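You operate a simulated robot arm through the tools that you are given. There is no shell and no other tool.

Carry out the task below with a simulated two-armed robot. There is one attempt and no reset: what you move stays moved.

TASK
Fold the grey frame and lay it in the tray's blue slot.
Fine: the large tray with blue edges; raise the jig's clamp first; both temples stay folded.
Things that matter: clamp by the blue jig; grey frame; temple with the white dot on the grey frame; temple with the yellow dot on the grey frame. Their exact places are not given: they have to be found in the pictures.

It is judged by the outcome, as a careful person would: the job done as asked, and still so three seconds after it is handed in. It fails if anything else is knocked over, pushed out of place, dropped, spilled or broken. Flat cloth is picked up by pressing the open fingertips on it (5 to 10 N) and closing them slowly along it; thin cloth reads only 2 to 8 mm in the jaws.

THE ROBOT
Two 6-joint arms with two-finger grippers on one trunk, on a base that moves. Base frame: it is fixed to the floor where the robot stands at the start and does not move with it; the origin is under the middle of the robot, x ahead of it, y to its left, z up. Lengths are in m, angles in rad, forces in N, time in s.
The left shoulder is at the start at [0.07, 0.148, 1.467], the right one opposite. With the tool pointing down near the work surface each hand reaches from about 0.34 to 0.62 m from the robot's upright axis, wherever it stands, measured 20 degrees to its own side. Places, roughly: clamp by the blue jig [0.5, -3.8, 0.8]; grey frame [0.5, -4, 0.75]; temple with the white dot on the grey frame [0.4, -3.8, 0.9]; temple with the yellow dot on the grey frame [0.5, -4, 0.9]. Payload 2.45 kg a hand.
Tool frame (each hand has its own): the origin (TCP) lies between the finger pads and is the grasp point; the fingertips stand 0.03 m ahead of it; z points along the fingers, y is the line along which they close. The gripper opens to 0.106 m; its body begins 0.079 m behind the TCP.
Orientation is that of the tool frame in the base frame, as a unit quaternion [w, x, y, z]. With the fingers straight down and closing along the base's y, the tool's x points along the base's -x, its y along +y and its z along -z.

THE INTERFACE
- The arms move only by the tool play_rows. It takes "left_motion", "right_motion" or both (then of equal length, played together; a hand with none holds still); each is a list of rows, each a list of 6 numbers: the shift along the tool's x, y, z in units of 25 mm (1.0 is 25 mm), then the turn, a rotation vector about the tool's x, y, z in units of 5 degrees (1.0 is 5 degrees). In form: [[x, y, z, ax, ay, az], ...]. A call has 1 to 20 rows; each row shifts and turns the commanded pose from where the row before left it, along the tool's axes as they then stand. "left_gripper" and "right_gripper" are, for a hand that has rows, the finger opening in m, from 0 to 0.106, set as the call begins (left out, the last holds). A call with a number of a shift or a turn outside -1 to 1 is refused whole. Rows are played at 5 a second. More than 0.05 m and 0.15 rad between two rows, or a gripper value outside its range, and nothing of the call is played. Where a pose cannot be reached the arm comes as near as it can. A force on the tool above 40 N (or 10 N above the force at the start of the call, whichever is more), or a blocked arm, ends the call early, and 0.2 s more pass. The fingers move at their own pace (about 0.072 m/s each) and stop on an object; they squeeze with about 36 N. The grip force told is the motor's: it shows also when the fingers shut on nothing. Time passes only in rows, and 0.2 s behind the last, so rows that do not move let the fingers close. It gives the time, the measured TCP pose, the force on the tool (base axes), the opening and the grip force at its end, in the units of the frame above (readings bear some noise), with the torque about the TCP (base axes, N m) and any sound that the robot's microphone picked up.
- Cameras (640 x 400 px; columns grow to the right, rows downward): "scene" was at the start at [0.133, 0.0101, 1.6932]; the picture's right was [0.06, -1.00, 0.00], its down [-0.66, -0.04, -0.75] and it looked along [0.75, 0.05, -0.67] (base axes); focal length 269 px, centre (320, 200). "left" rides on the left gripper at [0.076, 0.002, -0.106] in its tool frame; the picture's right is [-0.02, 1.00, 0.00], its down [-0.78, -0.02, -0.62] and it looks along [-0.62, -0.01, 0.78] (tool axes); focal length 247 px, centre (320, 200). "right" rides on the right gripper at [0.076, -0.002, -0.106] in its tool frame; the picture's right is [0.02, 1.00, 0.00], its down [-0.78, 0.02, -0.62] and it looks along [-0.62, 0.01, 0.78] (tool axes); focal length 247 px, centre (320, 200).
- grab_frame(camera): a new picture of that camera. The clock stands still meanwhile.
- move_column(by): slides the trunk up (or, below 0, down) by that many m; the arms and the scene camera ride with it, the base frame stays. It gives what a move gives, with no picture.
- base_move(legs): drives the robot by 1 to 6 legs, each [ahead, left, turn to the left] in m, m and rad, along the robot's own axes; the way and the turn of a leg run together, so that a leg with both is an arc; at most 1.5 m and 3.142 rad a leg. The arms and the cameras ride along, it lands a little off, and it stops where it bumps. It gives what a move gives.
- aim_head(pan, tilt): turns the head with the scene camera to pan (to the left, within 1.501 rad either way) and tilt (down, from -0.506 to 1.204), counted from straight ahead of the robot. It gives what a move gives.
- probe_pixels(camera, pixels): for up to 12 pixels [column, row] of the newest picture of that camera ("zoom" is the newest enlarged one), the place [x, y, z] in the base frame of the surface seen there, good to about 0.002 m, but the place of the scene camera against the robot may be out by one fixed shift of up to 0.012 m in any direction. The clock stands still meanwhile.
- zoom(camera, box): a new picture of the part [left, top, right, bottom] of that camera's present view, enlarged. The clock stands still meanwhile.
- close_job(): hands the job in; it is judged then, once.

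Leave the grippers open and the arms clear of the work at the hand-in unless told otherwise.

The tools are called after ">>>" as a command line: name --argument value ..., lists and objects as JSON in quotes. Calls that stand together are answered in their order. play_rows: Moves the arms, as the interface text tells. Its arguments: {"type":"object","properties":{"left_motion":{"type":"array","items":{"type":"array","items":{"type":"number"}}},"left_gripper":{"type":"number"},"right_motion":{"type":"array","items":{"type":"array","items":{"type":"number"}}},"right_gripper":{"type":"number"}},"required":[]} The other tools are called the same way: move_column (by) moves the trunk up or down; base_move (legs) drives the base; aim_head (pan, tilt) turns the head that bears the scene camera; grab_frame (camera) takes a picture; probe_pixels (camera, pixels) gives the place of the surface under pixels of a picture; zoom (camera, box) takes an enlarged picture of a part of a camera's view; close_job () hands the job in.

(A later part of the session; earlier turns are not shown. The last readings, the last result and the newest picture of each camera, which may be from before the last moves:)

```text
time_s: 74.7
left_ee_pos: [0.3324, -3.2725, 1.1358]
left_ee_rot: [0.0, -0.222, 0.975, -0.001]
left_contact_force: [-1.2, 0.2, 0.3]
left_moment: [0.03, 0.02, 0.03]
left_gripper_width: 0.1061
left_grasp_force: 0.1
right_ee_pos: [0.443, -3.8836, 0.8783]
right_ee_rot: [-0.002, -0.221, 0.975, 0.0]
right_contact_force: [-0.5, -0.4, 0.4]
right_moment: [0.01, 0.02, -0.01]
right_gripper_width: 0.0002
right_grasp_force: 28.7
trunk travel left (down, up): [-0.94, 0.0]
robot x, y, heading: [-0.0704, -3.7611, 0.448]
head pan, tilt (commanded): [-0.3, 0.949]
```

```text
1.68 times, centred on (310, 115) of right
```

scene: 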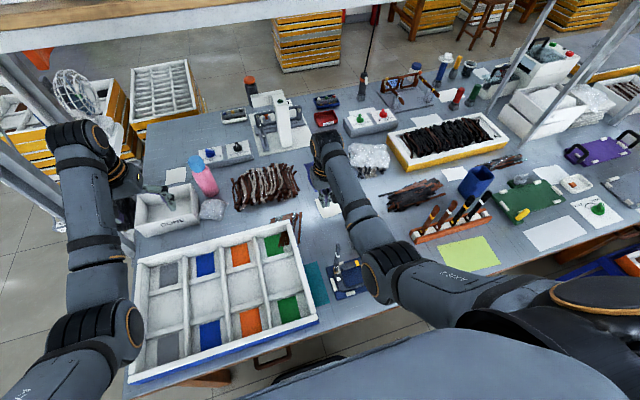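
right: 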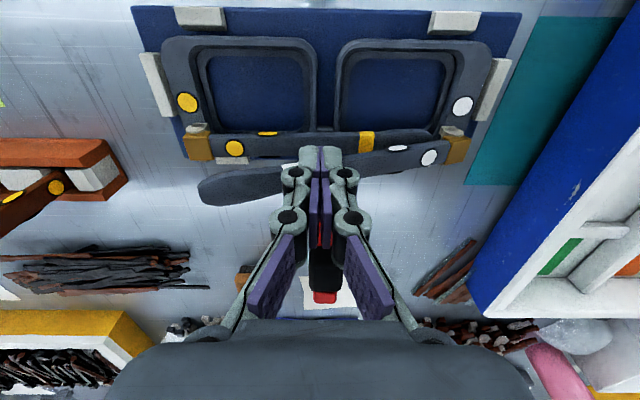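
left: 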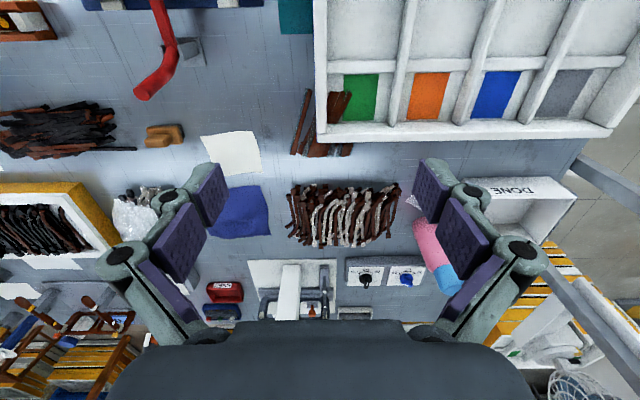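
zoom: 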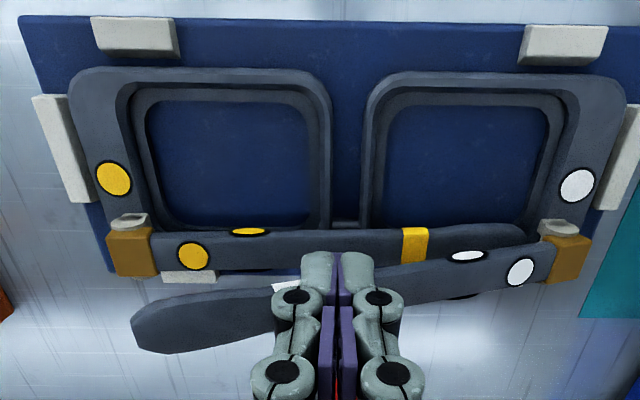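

Still no resistance and the yellow temple unmoved. I press down in steps.

>>> play_rows --right_motion '[[0, -0.08, 0.3, 0, 0, 0], [0, -0.05, 0.3, 0, 0, 0]]'

>>> play_rows --right_motion '[[0, -0.03, 0.2, 0, 0, 0], [0, 0, 0, 0, 0, 0]]'

>>> grab_frame --camera "right"

>>> zoom --camera "right" --box '[60, 0, 540, 290]'

```text
time_s: 75.3
left_ee_pos: [0.3318, -3.2703, 1.1366]
left_ee_rot: [0.0, -0.222, 0.975, -0.001]
left_contact_force: [-0.9, 0.2, 0.6]
left_moment: [-0.02, -0.04, -0.01]
left_gripper_width: 0.106
left_grasp_force: 0.0
right_ee_pos: [0.4447, -3.8853, 0.8643]
right_ee_rot: [-0.001, -0.221, 0.975, 0.001]
right_contact_force: [0.0, -1.0, -0.5]
right_moment: [0.0, -0.04, 0.0]
right_gripper_width: 0.0
right_grasp_force: 28.8
trunk travel left (down, up): [-0.94, 0.0]
robot x, y, heading: [-0.0678, -3.7673, 0.448]
head pan, tilt (commanded): [-0.3, 0.949]
```

```text
time_s: 75.9
left_ee_pos: [0.3325, -3.2721, 1.1369]
left_ee_rot: [0.0, -0.221, 0.975, -0.001]
left_contact_force: [-0.6, -0.3, 0.0]
left_moment: [-0.04, 0.0, 0.01]
left_gripper_width: 0.1061
left_grasp_force: 0.0
right_ee_pos: [0.445, -3.8859, 0.8578]
right_ee_rot: [-0.002, -0.222, 0.975, -0.001]
right_contact_force: [1.0, 1.1, -0.8]
right_moment: [0.01, -0.01, 0.0]
right_gripper_width: 0.0
right_grasp_force: 28.0
trunk travel left (down, up): [-0.94, 0.0]
robot x, y, heading: [-0.0677, -3.7647, 0.445]
head pan, tilt (commanded): [-0.3, 0.949]
```

```text
taken
```

right: 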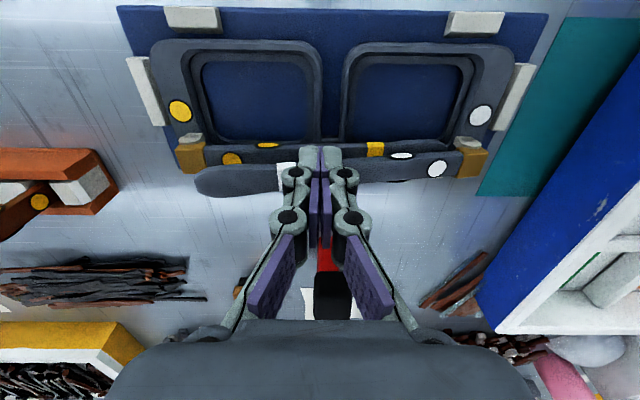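

```text
1.33 times, centred on (300, 145) of right
```

zoom: 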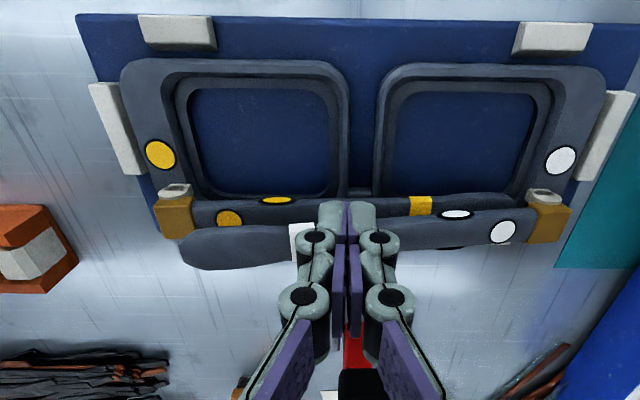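

I probe the heights of both temples now.

>>> probe_pixels --camera "right" --pixels '[[215, 180], [240, 180], [265, 178], [360, 168], [385, 165], [410, 163], [450, 158], [232, 157], [260, 155], [375, 150], [425, 147], [470, 165]]'

```text
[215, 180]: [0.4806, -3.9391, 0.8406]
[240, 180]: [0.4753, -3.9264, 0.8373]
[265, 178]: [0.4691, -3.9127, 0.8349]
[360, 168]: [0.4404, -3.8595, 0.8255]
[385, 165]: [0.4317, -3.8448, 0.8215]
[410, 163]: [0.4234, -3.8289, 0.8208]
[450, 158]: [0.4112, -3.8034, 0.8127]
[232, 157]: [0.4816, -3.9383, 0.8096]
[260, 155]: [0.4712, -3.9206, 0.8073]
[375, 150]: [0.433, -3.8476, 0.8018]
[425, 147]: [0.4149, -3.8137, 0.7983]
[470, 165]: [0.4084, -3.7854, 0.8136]
```

The yellow temple swung slightly lower (tip top 0.798) and the white lies over it, still ~10° up at its end (0.841). I press a bit more, watching the force.

>>> play_rows --right_motion '[[0, 0, 0.12, 0, 0, 0], [0, 0, 0, 0, 0, 0]]'

>>> play_rows --right_motion '[[0, 0, 0.12, 0, 0, 0], [0, 0, 0, 0, 0, 0]]'

>>> play_rows --right_motion '[[0, 0, 0.12, 0, 0, 0], [0, 0, 0, 0, 0, 0]]'

>>> grab_frame --camera "right"

```text
time_s: 76.5
left_ee_pos: [0.332, -3.2717, 1.1364]
left_ee_rot: [-0.001, -0.221, 0.975, -0.001]
left_contact_force: [-0.5, -0.5, 0.5]
left_moment: [0.02, 0.02, 0.02]
left_gripper_width: 0.1056
left_grasp_force: 0.1
right_ee_pos: [0.4444, -3.8869, 0.8558]
right_ee_rot: [-0.003, -0.222, 0.975, 0.0]
right_contact_force: [-0.3, 0.3, 0.5]
right_moment: [0.01, -0.03, 0.02]
right_gripper_width: 0.0
right_grasp_force: 29.0
trunk travel left (down, up): [-0.94, 0.0]
robot x, y, heading: [-0.072, -3.7637, 0.447]
head pan, tilt (commanded): [-0.3, 0.949]
```

```text
time_s: 77.1
left_ee_pos: [0.3336, -3.271, 1.1365]
left_ee_rot: [0.001, -0.222, 0.975, -0.001]
left_contact_force: [0.5, 0.4, -0.6]
left_moment: [0.04, 0.01, -0.01]
left_gripper_width: 0.1062
left_grasp_force: 0.1
right_ee_pos: [0.4448, -3.886, 0.8528]
right_ee_rot: [-0.002, -0.221, 0.975, 0.0]
right_contact_force: [0.3, -0.7, -0.1]
right_moment: [0.01, 0.03, 0.0]
right_gripper_width: 0.0
right_grasp_force: 29.2
trunk travel left (down, up): [-0.94, 0.0]
robot x, y, heading: [-0.073, -3.7639, 0.45]
head pan, tilt (commanded): [-0.3, 0.949]
```

```text
time_s: 77.7
left_ee_pos: [0.3328, -3.2727, 1.1369]
left_ee_rot: [-0.001, -0.222, 0.975, -0.002]
left_contact_force: [0.0, 0.3, -0.2]
left_moment: [0.0, 0.0, -0.01]
left_gripper_width: 0.1062
left_grasp_force: 0.1
right_ee_pos: [0.4429, -3.8861, 0.8485]
right_ee_rot: [-0.002, -0.221, 0.975, 0.0]
right_contact_force: [0.0, 0.4, 0.0]
right_moment: [-0.04, -0.02, 0.01]
right_gripper_width: 0.0001
right_grasp_force: 29.2
trunk travel left (down, up): [-0.94, 0.0]
robot x, y, heading: [-0.0717, -3.7644, 0.446]
head pan, tilt (commanded): [-0.3, 0.949]
```

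```text
taken
```

right: 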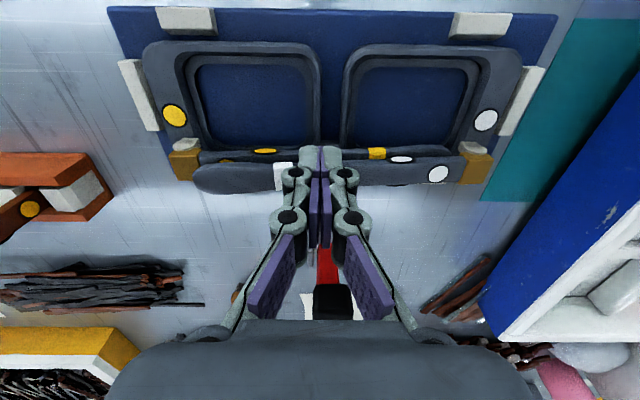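

>>> probe_pixels --camera "right" --pixels '[[210, 182], [240, 180], [265, 178], [360, 173], [385, 172], [410, 171], [450, 168], [220, 156], [260, 154], [375, 153], [425, 150], [475, 170]]'

>>> play_rows --right_motion '[[0, 0, 0.1, 0, 0, 0], [0, 0, 0, 0, 0, 0]]'

>>> play_rows --right_motion '[[0, 0, 0.1, 0, 0, 0], [0, 0, 0, 0, 0, 0]]'

>>> grab_frame --camera "right"

```text
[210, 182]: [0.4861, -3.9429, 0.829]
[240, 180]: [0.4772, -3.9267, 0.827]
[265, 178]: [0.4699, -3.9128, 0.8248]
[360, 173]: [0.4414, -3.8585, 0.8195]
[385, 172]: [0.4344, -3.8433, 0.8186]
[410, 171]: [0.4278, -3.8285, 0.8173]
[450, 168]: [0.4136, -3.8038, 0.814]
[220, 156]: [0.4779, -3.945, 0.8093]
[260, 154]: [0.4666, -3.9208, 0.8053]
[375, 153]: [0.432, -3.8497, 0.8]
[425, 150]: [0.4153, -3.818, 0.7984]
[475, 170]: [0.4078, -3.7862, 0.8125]
```

```text
time_s: 78.3
left_ee_pos: [0.3332, -3.272, 1.1363]
left_ee_rot: [0.0, -0.221, 0.975, 0.0]
left_contact_force: [-0.4, -0.5, 0.6]
left_moment: [0.0, -0.02, 0.0]
left_gripper_width: 0.106
left_grasp_force: 0.1
right_ee_pos: [0.4437, -3.8857, 0.8474]
right_ee_rot: [-0.003, -0.222, 0.975, 0.0]
right_contact_force: [0.0, 0.2, -0.2]
right_moment: [-0.02, 0.02, 0.0]
right_gripper_width: 0.0002
right_grasp_force: 29.0
trunk travel left (down, up): [-0.94, 0.0]
robot x, y, heading: [-0.0698, -3.7651, 0.448]
head pan, tilt (commanded): [-0.3, 0.949]
```

```text
time_s: 78.9
left_ee_pos: [0.3323, -3.2719, 1.1358]
left_ee_rot: [0.0, -0.222, 0.975, -0.001]
left_contact_force: [0.1, -0.1, -0.6]
left_moment: [-0.02, -0.03, 0.02]
left_gripper_width: 0.1058
left_grasp_force: 0.0
right_ee_pos: [0.4442, -3.8851, 0.8447]
right_ee_rot: [-0.002, -0.221, 0.975, 0.001]
right_contact_force: [-0.5, -0.5, -0.8]
right_moment: [0.0, 0.0, 0.02]
right_gripper_width: 0.0
right_grasp_force: 28.4
trunk travel left (down, up): [-0.94, 0.0]
robot x, y, heading: [-0.0712, -3.7618, 0.442]
head pan, tilt (commanded): [-0.3, 0.949]
```

```text
taken
```

right: 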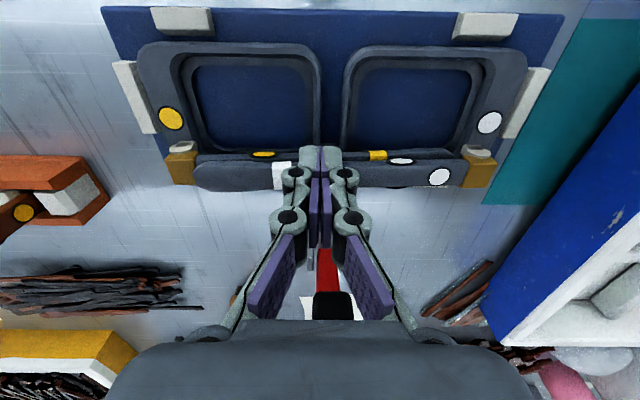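

Nearly flat. One more small press of 2 mm, then probe.

>>> play_rows --right_motion '[[0, 0, 0.08, 0, 0, 0], [0, 0, 0.0, 0, 0, 0]]'

>>> grab_frame --camera "right"

>>> probe_pixels --camera "right" --pixels '[[210, 182], [240, 180], [265, 178], [360, 173], [385, 172], [410, 171], [450, 168], [220, 156], [260, 154], [375, 153], [425, 150], [475, 170]]'

```text
time_s: 79.5
left_ee_pos: [0.333, -3.2719, 1.1374]
left_ee_rot: [0.0, -0.222, 0.975, -0.001]
left_contact_force: [0.4, 0.5, 0.2]
left_moment: [-0.02, 0.02, 0.03]
left_gripper_width: 0.106
left_grasp_force: 0.1
right_ee_pos: [0.4446, -3.8854, 0.8427]
right_ee_rot: [-0.002, -0.222, 0.975, 0.001]
right_contact_force: [0.2, -0.2, 0.5]
right_moment: [0.03, -0.02, -0.01]
right_gripper_width: 0.0001
right_grasp_force: 28.2
trunk travel left (down, up): [-0.94, 0.0]
robot x, y, heading: [-0.0697, -3.7621, 0.447]
head pan, tilt (commanded): [-0.3, 0.949]
```

```text
taken
```

right: 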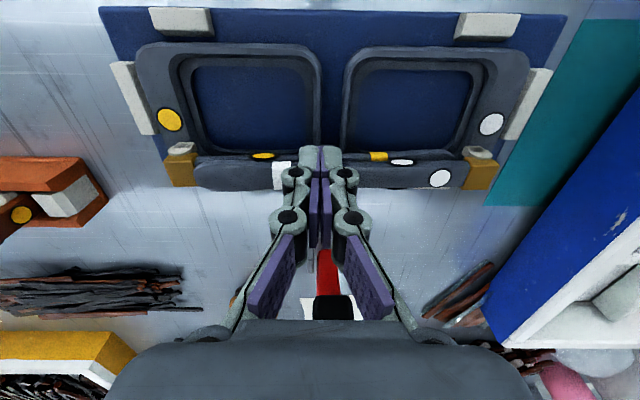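

```text
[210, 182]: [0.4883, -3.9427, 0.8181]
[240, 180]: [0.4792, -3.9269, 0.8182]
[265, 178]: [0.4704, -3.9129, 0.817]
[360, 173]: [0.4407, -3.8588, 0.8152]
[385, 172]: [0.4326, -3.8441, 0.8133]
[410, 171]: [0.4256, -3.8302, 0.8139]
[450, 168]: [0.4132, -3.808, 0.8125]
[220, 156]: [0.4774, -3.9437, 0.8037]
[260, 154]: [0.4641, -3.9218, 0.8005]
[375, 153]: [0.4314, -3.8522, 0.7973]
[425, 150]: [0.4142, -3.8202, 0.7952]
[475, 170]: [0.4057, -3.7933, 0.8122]
```

Both temples are folded: white flat on top (0.8125→0.818), yellow underneath (0.804→0.795). I lift the hand and check that they stay so.

>>> play_rows --right_motion '[[0, 0, -0.4, 0, 0, 0], [0, 0, -0.8, 0, 0, 0], [0, 0, -1, 0, 0, 0], [0, 0, -1, 0, 0, 0], [0, 0, -1, 0, 0, 0], [0, 0, -1, 0, 0, 0], [0.3, 0, -0.8, 0, 0, 0]]' --left_motion '[[0, 0, 0.9, 0, 0, 0], [0, 0, 0.9, 0, 0, 0], [0, 0, 0.9, 0, 0, 0], [0, 0, 0.9, 0, 0, 0], [1, 0, 0, 0, 0, 0], [1, 0, 0, 0, 0, 0], [1, 0, 0, 0, 0, 0]]'

>>> grab_frame --camera "right"

>>> zoom --camera "right" --box '[140, 40, 460, 230]'

```text
time_s: 81.1
left_ee_pos: [0.2646, -3.3062, 1.044]
left_ee_rot: [0.001, -0.221, 0.975, 0.0]
left_contact_force: [-0.5, 0.2, -0.2]
left_moment: [0.04, -0.01, 0.0]
left_gripper_width: 0.106
left_grasp_force: 0.1
right_ee_pos: [0.4363, -3.8884, 0.9926]
right_ee_rot: [-0.001, -0.222, 0.975, 0.001]
right_contact_force: [-0.3, -0.9, 1.0]
right_moment: [-0.02, -0.03, 0.02]
right_gripper_width: 0.0
right_grasp_force: 28.7
trunk travel left (down, up): [-0.94, 0.0]
robot x, y, heading: [-0.0691, -3.7602, 0.445]
head pan, tilt (commanded): [-0.3, 0.949]
```

```text
taken
```

right: 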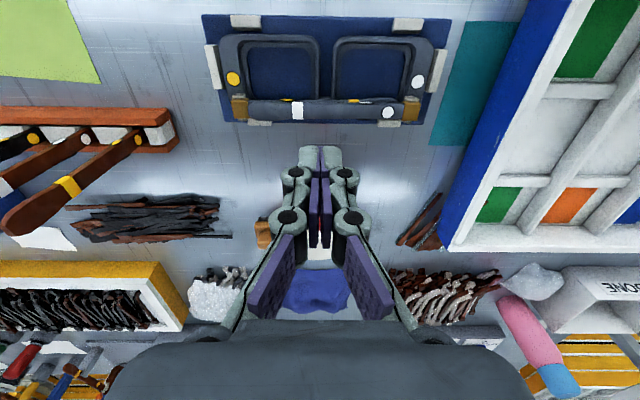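

```text
2.00 times, centred on (300, 135) of right
```

zoom: 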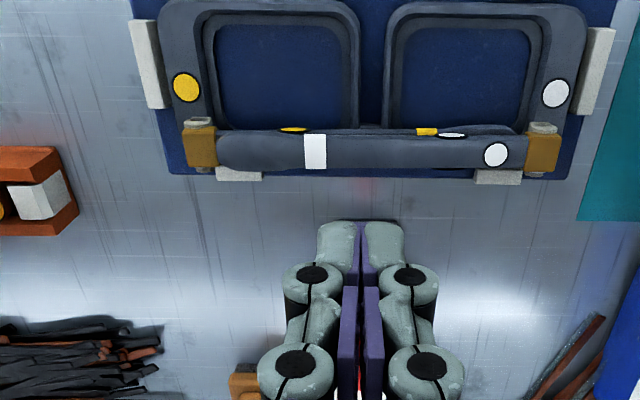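

Both temples stay folded. Now I measure the bridge bars and lens openings, to pinch the bridge with one finger in each lens opening.

>>> zoom --camera "right" --box '[225, 20, 435, 140]'

>>> probe_pixels --camera "right" --pixels '[[327, 50], [334, 50], [320, 50], [313, 50], [341, 50], [327, 80], [285, 45], [285, 60], [285, 94], [380, 60], [380, 94], [285, 100]]'

```text
3.05 times, centred on (330, 80) of right
```

zoom: 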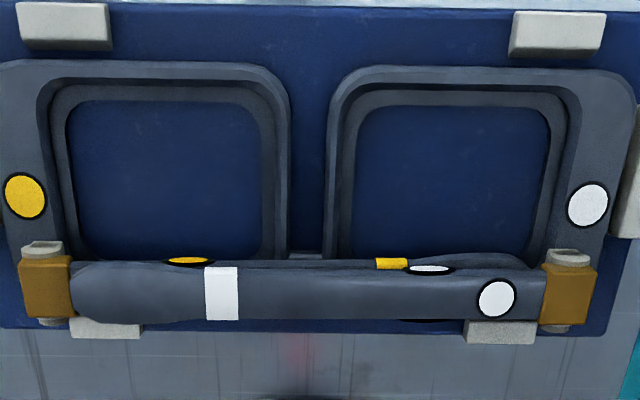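

```text
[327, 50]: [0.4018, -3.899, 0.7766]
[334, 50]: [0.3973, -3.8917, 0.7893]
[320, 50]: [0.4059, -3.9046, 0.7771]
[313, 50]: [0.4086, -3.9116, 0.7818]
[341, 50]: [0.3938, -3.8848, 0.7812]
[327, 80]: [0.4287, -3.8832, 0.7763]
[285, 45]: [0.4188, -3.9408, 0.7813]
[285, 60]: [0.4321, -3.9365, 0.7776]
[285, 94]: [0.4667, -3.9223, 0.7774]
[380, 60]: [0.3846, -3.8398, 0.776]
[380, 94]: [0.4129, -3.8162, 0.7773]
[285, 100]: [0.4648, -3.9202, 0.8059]
```

The bridge pinch zone: lens-seat edges at v=-3.702 and -3.671 (centre -3.6865), openings from u=-1.331 to -1.285. Before grasping I test that the hand can turn 90° about the vertical (needed for laying the frame lengthwise in the slot).

>>> play_rows --right_motion '[[0, 0, -0.3, 0, 0, 1], [0, 0, 0, 0, 0, 1], [0, 0, 0, 0, 0, 1], [0, 0, 0, 0, 0, 1], [0, 0, 0, 0, 0, 1], [0, 0, 0, 0, 0, 1], [0, 0, 0, 0, 0, 1], [0, 0, 0, 0, 0, 1], [0, 0, 0, 0, 0, 1], [0, 0, 0, 0, 0, 1], [0, 0, 0, 0, 0, 1], [0, 0, 0, 0, 0, 1], [0, 0, 0, 0, 0, 1], [0, 0, 0, 0, 0, 1], [0, 0, 0, 0, 0, 1], [0, 0, 0, 0, 0, 1], [0, 0, 0, 0, 0, 1], [0, 0, 0, 0, 0, 1]]' --right_gripper 0.055

>>> grab_frame --camera "right"

>>> zoom --camera "scene" --box '[280, 180, 440, 310]'

```text
time_s: 84.9
left_ee_pos: [0.2648, -3.3046, 1.0452]
left_ee_rot: [0.001, -0.222, 0.975, -0.001]
left_contact_force: [-0.1, -0.3, 0.1]
left_moment: [0.0, -0.01, -0.01]
left_gripper_width: 0.1057
left_grasp_force: 0.0
right_ee_pos: [0.4374, -3.8895, 1.0005]
right_ee_rot: [-0.001, 0.534, 0.846, -0.002]
right_contact_force: [-1.0, -0.5, -0.1]
right_moment: [0.0, -0.02, 0.0]
right_gripper_width: 0.0548
right_grasp_force: 0.0
trunk travel left (down, up): [-0.94, 0.0]
robot x, y, heading: [-0.0707, -3.7661, 0.446]
head pan, tilt (commanded): [-0.3, 0.949]
```

```text
taken
```

right: 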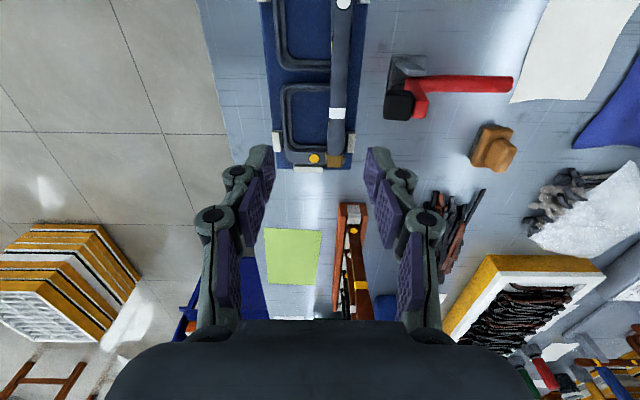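

```text
3.08 times, centred on (360, 245) of scene
```

zoom: 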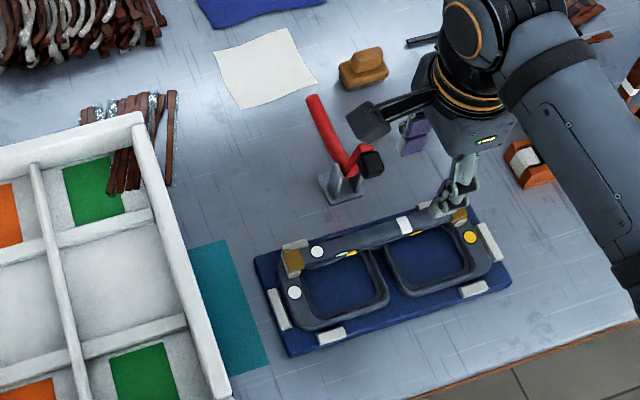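

The 90° turn works. I turn back to the starting orientation and shift above the bridge (x +0.54, y +0.25 units).

>>> play_rows --right_motion '[[0, 0, 0, 0, 0, -1], [0, 0, 0, 0, 0, -1], [0, 0, 0, 0, 0, -1], [0, 0, 0, 0, 0, -1], [0, 0, 0, 0, 0, -1], [0, 0, 0, 0, 0, -1], [0, 0, 0, 0, 0, -1], [0, 0, 0, 0, 0, -1], [0, 0, 0, 0, 0, -1], [0, 0, 0, 0, 0, -1], [0, 0, 0, 0, 0, -1], [0, 0, 0, 0, 0, -1], [0, 0, 0, 0, 0, -1], [0, 0, 0, 0, 0, -1], [0, 0, 0, 0, 0, -1], [0, 0, 0, 0, 0, -1], [0, 0, 0, 0, 0, -1], [0, 0, 0, 0, 0, -1], [0.54, 0.3, 0, 0, 0, 0], [0, 0, 0, 0, 0, 0]]'

>>> grab_frame --camera "right"

```text
time_s: 89.1
left_ee_pos: [0.2655, -3.305, 1.0436]
left_ee_rot: [0.0, -0.222, 0.975, -0.001]
left_contact_force: [0.2, 0.2, -0.2]
left_moment: [0.02, 0.03, 0.05]
left_gripper_width: 0.1058
left_grasp_force: 0.1
right_ee_pos: [0.423, -3.8871, 1.0005]
right_ee_rot: [-0.002, -0.222, 0.975, 0.001]
right_contact_force: [-0.2, 0.1, 0.6]
right_moment: [0.0, 0.03, -0.03]
right_gripper_width: 0.055
right_grasp_force: 0.1
trunk travel left (down, up): [-0.94, 0.0]
robot x, y, heading: [-0.0711, -3.7621, 0.448]
head pan, tilt (commanded): [-0.3, 0.949]
```

```text
taken
```

right: 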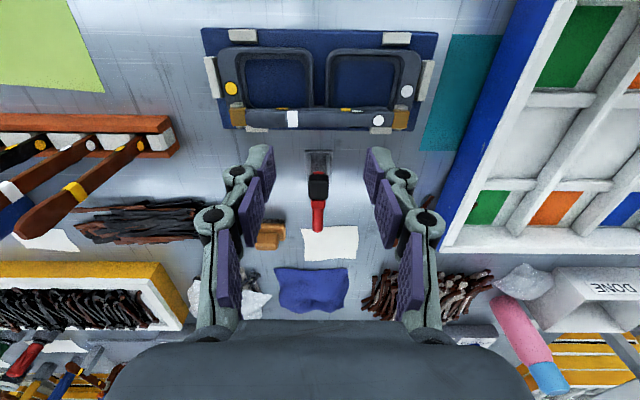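

TCP at u=-1.306, v=-3.686, right over the bridge. I descend 12.5 cm to tip z≈0.845 and check the alignment.

>>> play_rows --right_motion '[[0.05, 0, 1, 0, 0, 0], [0, 0, 1, 0, 0, 0], [0, 0, 1, 0, 0, 0], [0, 0, 1, 0, 0, 0], [0, 0, 1, 0, 0, 0]]'

>>> grab_frame --camera "right"

>>> zoom --camera "scene" --box '[300, 200, 420, 300]'

```text
time_s: 90.3
left_ee_pos: [0.2651, -3.3061, 1.0455]
left_ee_rot: [-0.001, -0.221, 0.975, -0.001]
left_contact_force: [-0.1, -0.1, 0.3]
left_moment: [-0.04, 0.01, -0.02]
left_gripper_width: 0.1061
left_grasp_force: 0.1
right_ee_pos: [0.4216, -3.8878, 0.8757]
right_ee_rot: [-0.002, -0.221, 0.975, 0.0]
right_contact_force: [-0.1, 0.2, -0.2]
right_moment: [0.0, -0.01, 0.0]
right_gripper_width: 0.0549
right_grasp_force: 0.1
trunk travel left (down, up): [-0.94, 0.0]
robot x, y, heading: [-0.0699, -3.7639, 0.443]
head pan, tilt (commanded): [-0.3, 0.949]
```

```text
taken
```

right: 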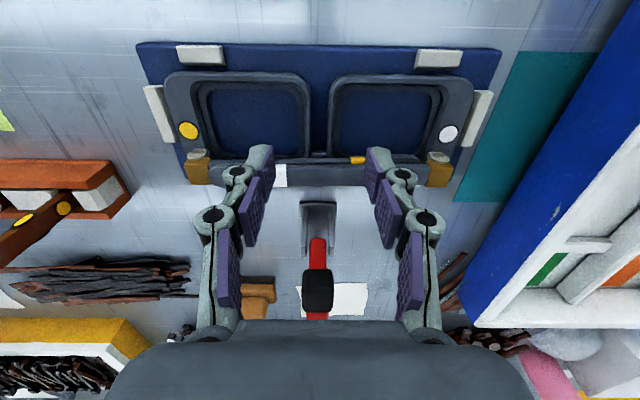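

```text
4.00 times, centred on (360, 250) of scene
```

zoom: 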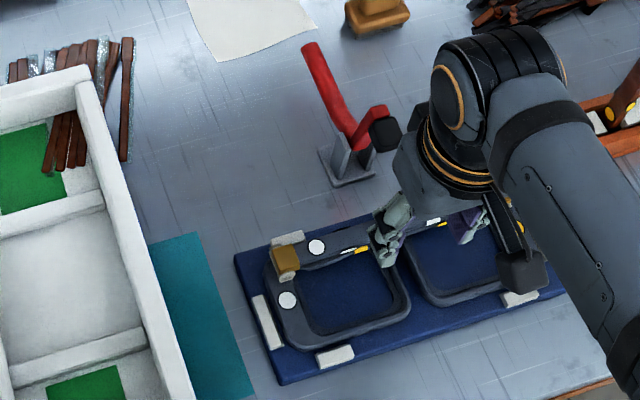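

I check the clamp pad's exact place relative to the palm (px (318,285)), since the palm will come down near its height.

>>> probe_pixels --camera "right" --pixels '[[318, 275], [318, 290], [318, 305], [316, 250], [316, 315], [285, 175], [320, 165], [345, 170], [250, 120], [395, 120], [318, 120], [318, 90]]'

```text
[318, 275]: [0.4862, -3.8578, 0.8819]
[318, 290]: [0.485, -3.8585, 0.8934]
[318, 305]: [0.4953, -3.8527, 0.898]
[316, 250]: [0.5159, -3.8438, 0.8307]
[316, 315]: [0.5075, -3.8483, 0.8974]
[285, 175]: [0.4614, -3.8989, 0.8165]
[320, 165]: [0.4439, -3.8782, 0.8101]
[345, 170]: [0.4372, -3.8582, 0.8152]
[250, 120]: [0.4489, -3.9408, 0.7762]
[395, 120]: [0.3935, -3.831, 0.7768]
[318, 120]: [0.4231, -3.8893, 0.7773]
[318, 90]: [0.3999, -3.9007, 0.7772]
```

Pad front is at u=-1.237, top 0.898; the hand at u=-1.31 leaves about 7 cm to its axis. I shift 3 mm toward me and lower to tip z≈0.786.

>>> play_rows --right_motion '[[0.12, -0.02, 0.6, 0, 0, 0], [0, 0, 0.6, 0, 0, 0], [0, 0, 0.6, 0, 0, 0], [0, 0, 0.6, 0, 0, 0]]'

>>> grab_frame --camera "right"

>>> zoom --camera "scene" --box '[310, 210, 410, 290]'

```text
time_s: 91.3
left_ee_pos: [0.2649, -3.3063, 1.0449]
left_ee_rot: [0.0, -0.221, 0.975, -0.001]
left_contact_force: [0.0, 0.4, 0.0]
left_moment: [0.04, 0.01, 0.0]
left_gripper_width: 0.1059
left_grasp_force: 0.2
right_ee_pos: [0.419, -3.8927, 0.8166]
right_ee_rot: [-0.001, -0.222, 0.975, 0.0]
right_contact_force: [0.4, -0.1, 0.0]
right_moment: [0.03, -0.01, -0.02]
right_gripper_width: 0.0549
right_grasp_force: 0.1
trunk travel left (down, up): [-0.94, 0.0]
robot x, y, heading: [-0.0705, -3.7676, 0.446]
head pan, tilt (commanded): [-0.3, 0.949]
```

```text
taken
```

right: 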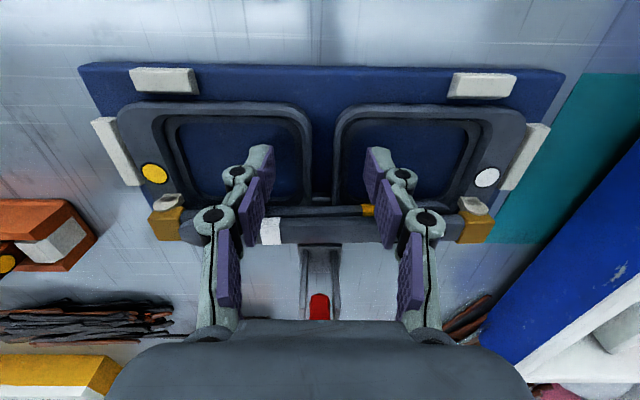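

```text
5.00 times, centred on (360, 250) of scene
```

zoom: 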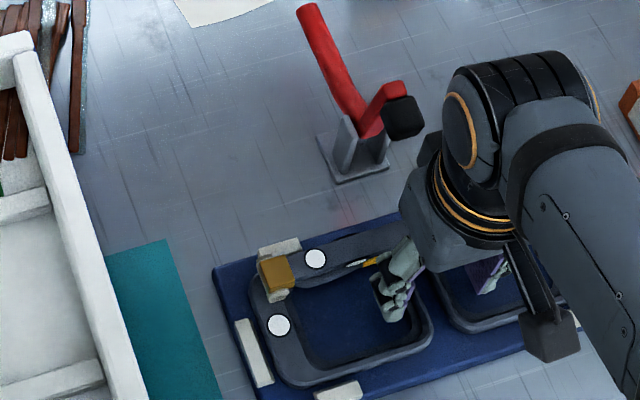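

The fingertips are inside the two lens openings, no contact force. I correct 2.5 mm left and lower the last 8 mm in small steps.

>>> play_rows --right_motion '[[0, 0.1, 0.1, 0, 0, 0], [0, 0, 0.1, 0, 0, 0], [0, 0, 0, 0, 0, 0]]'

>>> play_rows --right_motion '[[0, 0, 0.08, 0, 0, 0], [0, 0, 0, 0, 0, 0]]'

```text
time_s: 92.1
left_ee_pos: [0.2645, -3.3046, 1.0462]
left_ee_rot: [0.0, -0.221, 0.975, -0.001]
left_contact_force: [-0.5, 0.1, 0.4]
left_moment: [0.0, -0.01, -0.03]
left_gripper_width: 0.1058
left_grasp_force: 0.0
right_ee_pos: [0.4159, -3.8888, 0.8102]
right_ee_rot: [-0.002, -0.221, 0.975, 0.0]
right_contact_force: [-0.3, 0.2, 0.5]
right_moment: [-0.02, -0.02, 0.0]
right_gripper_width: 0.055
right_grasp_force: 0.1
trunk travel left (down, up): [-0.94, 0.0]
robot x, y, heading: [-0.0745, -3.7668, 0.446]
head pan, tilt (commanded): [-0.3, 0.949]
```

```text
time_s: 92.7
left_ee_pos: [0.2657, -3.3052, 1.0441]
left_ee_rot: [0.0, -0.222, 0.975, -0.002]
left_contact_force: [-0.2, -0.8, -0.4]
left_moment: [-0.04, -0.01, 0.02]
left_gripper_width: 0.1059
left_grasp_force: 0.1
right_ee_pos: [0.4169, -3.8894, 0.8083]
right_ee_rot: [-0.002, -0.222, 0.975, 0.001]
right_contact_force: [0.4, 0.4, -0.1]
right_moment: [0.03, 0.0, -0.03]
right_gripper_width: 0.0547
right_grasp_force: 0.1
trunk travel left (down, up): [-0.94, 0.0]
robot x, y, heading: [-0.0691, -3.7681, 0.444]
head pan, tilt (commanded): [-0.3, 0.949]
```

At tip z 0.778, no contact. I close the fingers on the bridge bars.

>>> play_rows --right_motion '[[0, 0, 0, 0, 0, 0], [0, 0, 0, 0, 0, 0], [0, 0, 0, 0, 0, 0], [0, 0, 0, 0, 0, 0]]' --right_gripper 0.01

>>> grab_frame --camera "right"

>>> zoom --camera "scene" --box '[310, 210, 410, 290]'

```text
time_s: 93.7
left_ee_pos: [0.2647, -3.3064, 1.0445]
left_ee_rot: [0.001, -0.221, 0.975, -0.001]
left_contact_force: [-0.7, -0.2, 0.6]
left_moment: [0.01, 0.0, -0.01]
left_gripper_width: 0.1058
left_grasp_force: 0.0
right_ee_pos: [0.417, -3.8898, 0.8086]
right_ee_rot: [-0.002, -0.222, 0.975, 0.001]
right_contact_force: [-0.2, -0.9, 1.5]
right_moment: [0.03, -0.07, 0.04]
right_gripper_width: 0.0241
right_grasp_force: 36.4
trunk travel left (down, up): [-0.94, 0.0]
robot x, y, heading: [-0.0732, -3.7639, 0.448]
head pan, tilt (commanded): [-0.3, 0.949]
```

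```text
taken
```

right: 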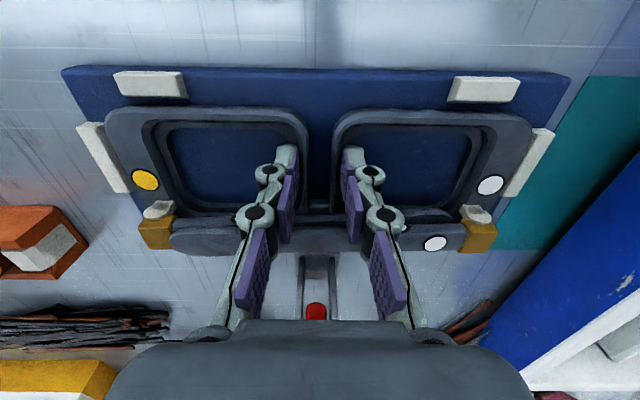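

```text
5.00 times, centred on (360, 250) of scene
```

zoom: 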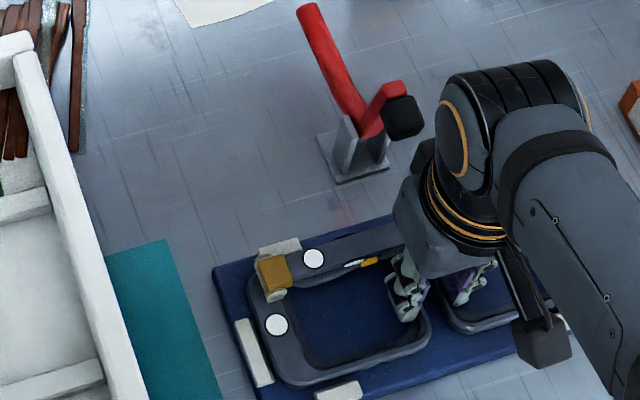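

The fingers stopped at 0.024 m with 36 N: the bridge is held. I lift gently by 2 cm and check.

>>> play_rows --right_motion '[[0, 0, -0.15, 0, 0, 0], [0, 0, -0.2, 0, 0, 0], [0, 0, -0.25, 0, 0, 0], [0, 0, -0.25, 0, 0, 0]]'

>>> grab_frame --camera "right"

>>> zoom --camera "scene" --box '[310, 210, 410, 290]'

```text
time_s: 94.7
left_ee_pos: [0.2648, -3.3055, 1.0452]
left_ee_rot: [0.0, -0.222, 0.975, 0.0]
left_contact_force: [-0.4, 0.2, -0.4]
left_moment: [-0.02, 0.0, -0.03]
left_gripper_width: 0.1059
left_grasp_force: 0.1
right_ee_pos: [0.4171, -3.8884, 0.831]
right_ee_rot: [-0.002, -0.222, 0.975, 0.0]
right_contact_force: [-0.2, -1.0, 1.6]
right_moment: [0.03, 0.02, -0.01]
right_gripper_width: 0.0098
right_grasp_force: 0.1
trunk travel left (down, up): [-0.94, 0.0]
robot x, y, heading: [-0.0671, -3.7639, 0.445]
head pan, tilt (commanded): [-0.3, 0.949]
```

```text
taken
```

right: 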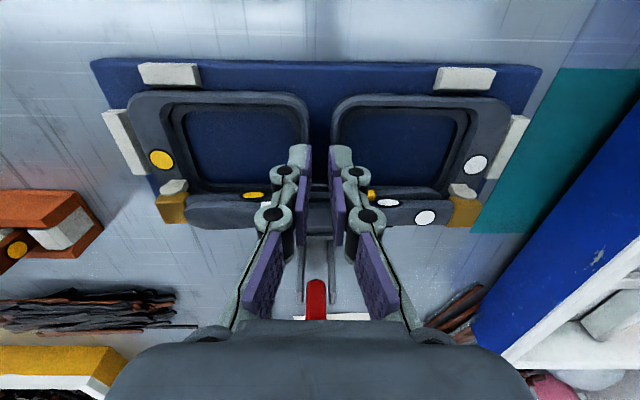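

```text
5.00 times, centred on (360, 250) of scene
```

zoom: 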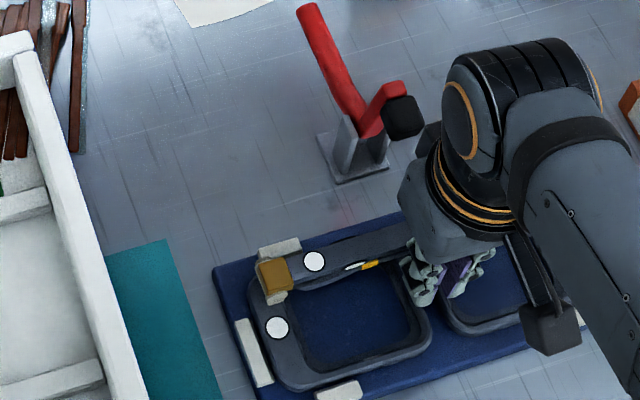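

The grip slipped off the low rim; the frame is still seated in the jig. A better grip is across the rear bar: one finger in the lens opening, one behind the frame, squeezing rear rim and both folded temples together (≈17 mm wide, 35 mm high). First I raise the hand and look at the state, and measure the blue slot with the left camera.

>>> play_rows --right_motion '[[0.1, 0, -0.6, 0, 0, 0], [0, 0, -1, 0, 0, 0], [0, 0, -1, 0, 0, 0], [0, 0, -1, 0, 0, 0], [0, 0, -1, 0, 0, 0], [0, 0, -1, 0, 0, 0], [0, 0, -1, 0, 0, 0]]'

>>> grab_frame --camera "right"

>>> zoom --camera "right" --box '[200, 20, 440, 160]'

>>> grab_frame --camera "left"

```text
time_s: 96.3
left_ee_pos: [0.2645, -3.3058, 1.0449]
left_ee_rot: [0.001, -0.221, 0.975, -0.001]
left_contact_force: [-0.3, -0.1, -0.2]
left_moment: [0.0, -0.01, -0.02]
left_gripper_width: 0.1059
left_grasp_force: 0.0
right_ee_pos: [0.416, -3.8895, 0.997]
right_ee_rot: [-0.002, -0.222, 0.975, 0.0]
right_contact_force: [-0.3, 0.3, 0.5]
right_moment: [-0.02, 0.01, -0.03]
right_gripper_width: 0.01
right_grasp_force: 0.0
trunk travel left (down, up): [-0.94, 0.0]
robot x, y, heading: [-0.0744, -3.765, 0.448]
head pan, tilt (commanded): [-0.3, 0.949]
```

```text
taken
```

right: 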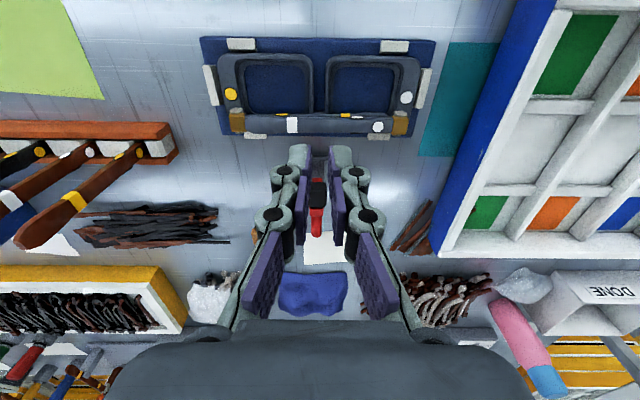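

```text
2.67 times, centred on (320, 90) of right
```

zoom: 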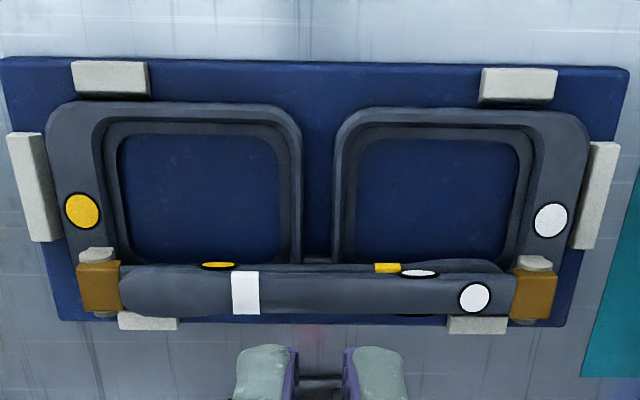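

```text
taken
```

left: 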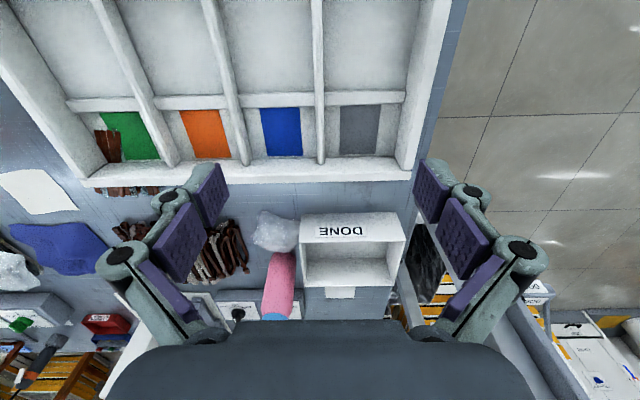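

The frame is unharmed, both temples folded. Now I probe the blue slot: dividers, ribs, floor, front and back walls in the left picture.

>>> probe_pixels --camera "left" --pixels '[[208, 10], [216, 10], [222, 10], [313, 10], [318, 10], [323, 10], [265, 30], [275, 100], [280, 130], [290, 165], [240, 140], [320, 140]]'

>>> zoom --camera "left" --box '[180, 0, 430, 190]'

```text
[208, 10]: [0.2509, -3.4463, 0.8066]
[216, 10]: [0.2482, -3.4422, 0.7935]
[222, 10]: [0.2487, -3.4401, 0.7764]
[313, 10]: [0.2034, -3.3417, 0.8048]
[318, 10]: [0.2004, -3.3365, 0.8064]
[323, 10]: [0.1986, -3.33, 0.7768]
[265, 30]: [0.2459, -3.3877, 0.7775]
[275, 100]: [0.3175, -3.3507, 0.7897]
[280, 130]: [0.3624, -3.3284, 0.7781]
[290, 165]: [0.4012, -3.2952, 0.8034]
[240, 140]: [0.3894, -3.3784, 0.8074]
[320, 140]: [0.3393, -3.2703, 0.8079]
```

```text
2.11 times, centred on (305, 95) of left
```

zoom: 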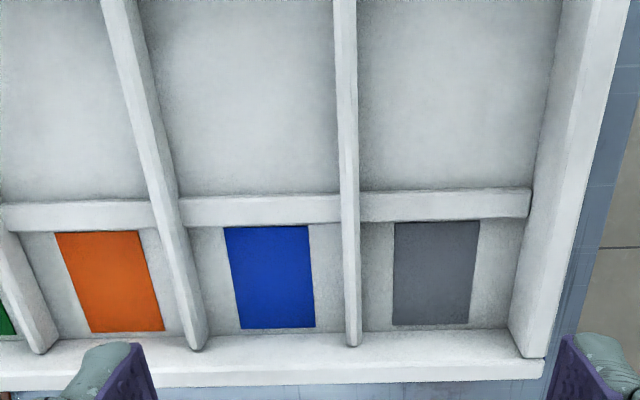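

The blue slot is 0.109 m wide (v from -3.2085 to -3.0995), ribs' top at z 0.79 (u≈-1.297 and -1.168), dividers' top 0.807. The frame (0.08 x 0.232) fits lengthwise. I turn the right hand 90° again and open it to 0.05 m.

>>> play_rows --right_motion '[[0, 0, 0, 0, 0, 1], [0, 0, 0, 0, 0, 1], [0, 0, 0, 0, 0, 1], [0, 0, 0, 0, 0, 1], [0, 0, 0, 0, 0, 1], [0, 0, 0, 0, 0, 1], [0, 0, 0, 0, 0, 1], [0, 0, 0, 0, 0, 1], [0, 0, 0, 0, 0, 1], [0, 0, 0, 0, 0, 1], [0, 0, 0, 0, 0, 1], [0, 0, 0, 0, 0, 1], [0, 0, 0, 0, 0, 1], [0, 0, 0, 0, 0, 1], [0, 0, 0, 0, 0, 1], [0, 0, 0, 0, 0, 1], [0, 0, 0, 0, 0, 1], [0, 0, 0, 0, 0, 1], [0.94, 0.73, 0, 0, 0, 0], [0.94, 0.73, 0, 0, 0, 0]]' --right_gripper 0.05

>>> grab_frame --camera "right"

```text
time_s: 100.5
left_ee_pos: [0.2653, -3.3027, 1.0443]
left_ee_rot: [0.0, -0.222, 0.975, -0.001]
left_contact_force: [0.0, -0.3, 0.1]
left_moment: [-0.06, 0.01, 0.03]
left_gripper_width: 0.106
left_grasp_force: 0.2
right_ee_pos: [0.428, -3.8273, 0.9944]
right_ee_rot: [-0.002, 0.533, 0.846, -0.002]
right_contact_force: [0.5, -0.4, -0.1]
right_moment: [-0.01, 0.0, 0.01]
right_gripper_width: 0.0501
right_grasp_force: 0.0
trunk travel left (down, up): [-0.94, 0.0]
robot x, y, heading: [-0.0685, -3.765, 0.447]
head pan, tilt (commanded): [-0.3, 0.949]
```

```text
taken
```

right: 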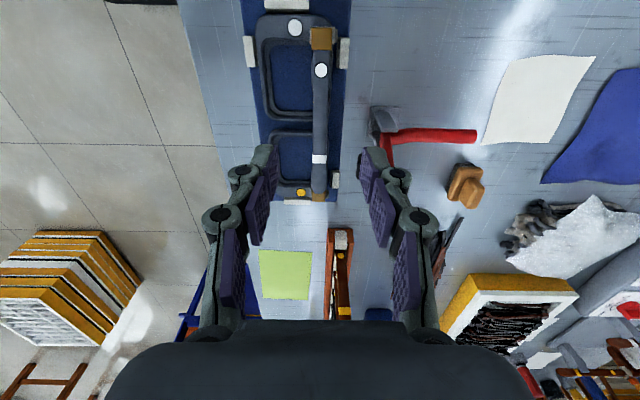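

The rear bar with both temples runs at column ~320 between the fingers. I correct by 4 mm and descend to z≈0.88 first.

>>> play_rows --right_motion '[[-0.15, -0.04, 0.9, 0, 0, 0], [0, 0, 0.9, 0, 0, 0], [0, 0, 0.9, 0, 0, 0], [0, 0, 0.9, 0, 0, 0], [0, 0, 0.9, 0, 0, 0]]'

>>> grab_frame --camera "right"

>>> zoom --camera "scene" --box '[300, 200, 420, 300]'

```text
time_s: 101.7
left_ee_pos: [0.2654, -3.3054, 1.0447]
left_ee_rot: [0.0, -0.222, 0.975, -0.001]
left_contact_force: [0.4, 1.0, 0.3]
left_moment: [-0.03, -0.01, -0.03]
left_gripper_width: 0.1059
left_grasp_force: 0.0
right_ee_pos: [0.4275, -3.8333, 0.8798]
right_ee_rot: [-0.002, 0.534, 0.846, -0.001]
right_contact_force: [0.8, -1.4, -0.8]
right_moment: [0.01, -0.04, 0.02]
right_gripper_width: 0.05
right_grasp_force: 0.0
trunk travel left (down, up): [-0.94, 0.0]
robot x, y, heading: [-0.0698, -3.7625, 0.452]
head pan, tilt (commanded): [-0.3, 0.949]
```

```text
taken
```

right: 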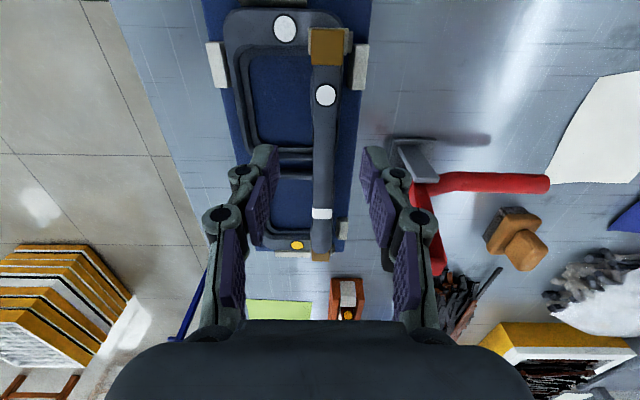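

```text
4.00 times, centred on (360, 250) of scene
```

zoom: 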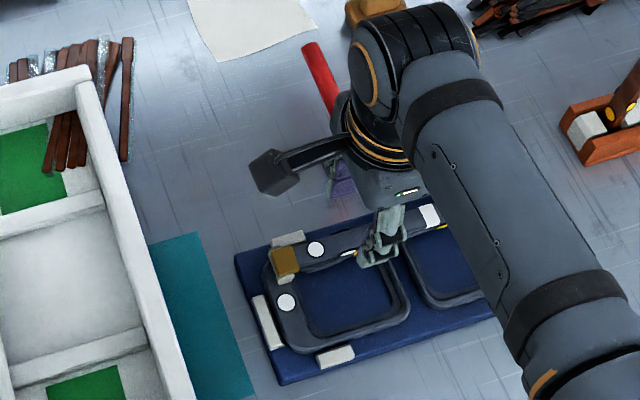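

Aligned: the rear bar lies centred between the fingers, the clamp is clear to the right. I descend another 5 cm.

>>> play_rows --right_motion '[[0, 0.05, 0.65, 0, 0, 0], [0, 0, 0.65, 0, 0, 0], [0, 0, 0.65, 0, 0, 0]]'

>>> grab_frame --camera "right"

>>> zoom --camera "scene" --box '[310, 210, 410, 290]'

```text
time_s: 102.5
left_ee_pos: [0.2643, -3.3047, 1.0445]
left_ee_rot: [0.001, -0.222, 0.975, -0.002]
left_contact_force: [-0.7, -0.2, -0.1]
left_moment: [0.0, -0.02, 0.0]
left_gripper_width: 0.1061
left_grasp_force: 0.0
right_ee_pos: [0.4287, -3.8335, 0.8334]
right_ee_rot: [-0.003, 0.533, 0.846, 0.0]
right_contact_force: [-0.4, -0.1, 0.3]
right_moment: [0.03, 0.04, 0.01]
right_gripper_width: 0.0499
right_grasp_force: 0.1
trunk travel left (down, up): [-0.94, 0.0]
robot x, y, heading: [-0.0733, -3.7624, 0.446]
head pan, tilt (commanded): [-0.3, 0.949]
```

```text
taken
```

right: 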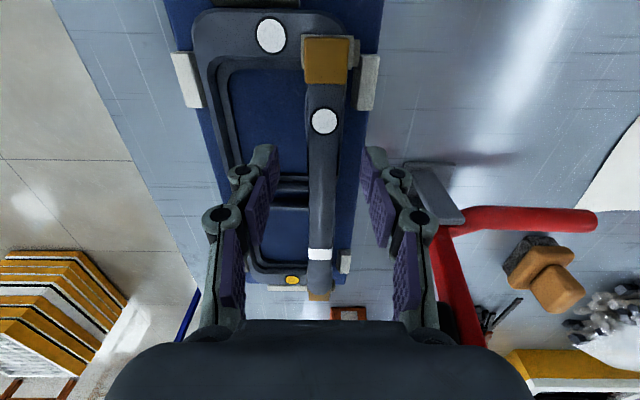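

```text
5.00 times, centred on (360, 250) of scene
```

zoom: 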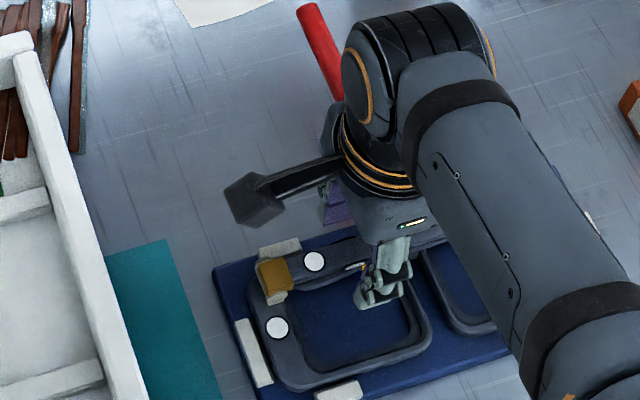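

The fingers straddle the bar. I go down the last 2.4 cm in small steps, watching force.

>>> play_rows --right_motion '[[0, 0, 0.3, 0, 0, 0], [0, 0, 0.3, 0, 0, 0]]'

>>> play_rows --right_motion '[[0, 0, 0.2, 0, 0, 0], [0, 0, 0.14, 0, 0, 0], [0, 0, 0, 0, 0, 0]]'

>>> grab_frame --camera "right"

```text
time_s: 103.1
left_ee_pos: [0.2646, -3.3048, 1.0452]
left_ee_rot: [0.0, -0.221, 0.975, -0.001]
left_contact_force: [-0.8, 0.4, -0.6]
left_moment: [0.02, 0.0, -0.01]
left_gripper_width: 0.1057
left_grasp_force: 0.1
right_ee_pos: [0.4297, -3.8341, 0.8186]
right_ee_rot: [-0.002, 0.533, 0.846, -0.001]
right_contact_force: [0.0, -0.6, -0.1]
right_moment: [0.03, -0.01, -0.03]
right_gripper_width: 0.05
right_grasp_force: 0.1
trunk travel left (down, up): [-0.94, 0.0]
robot x, y, heading: [-0.0705, -3.7647, 0.448]
head pan, tilt (commanded): [-0.3, 0.949]
```

```text
time_s: 103.9
left_ee_pos: [0.2659, -3.3052, 1.0434]
left_ee_rot: [0.0, -0.222, 0.975, -0.001]
left_contact_force: [0.4, 0.1, 1.3]
left_moment: [0.01, 0.0, -0.01]
left_gripper_width: 0.106
left_grasp_force: 0.1
right_ee_pos: [0.4293, -3.8353, 0.8104]
right_ee_rot: [-0.002, 0.533, 0.846, -0.001]
right_contact_force: [-0.9, 0.0, 0.4]
right_moment: [-0.02, 0.0, 0.0]
right_gripper_width: 0.0502
right_grasp_force: 0.1
trunk travel left (down, up): [-0.94, 0.0]
robot x, y, heading: [-0.0689, -3.7637, 0.447]
head pan, tilt (commanded): [-0.3, 0.949]
```

```text
taken
```

right: 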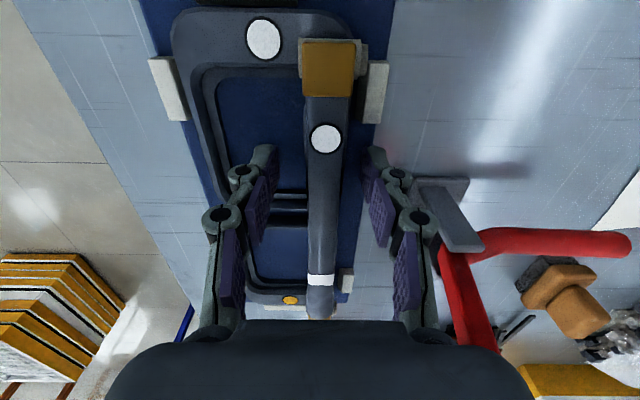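

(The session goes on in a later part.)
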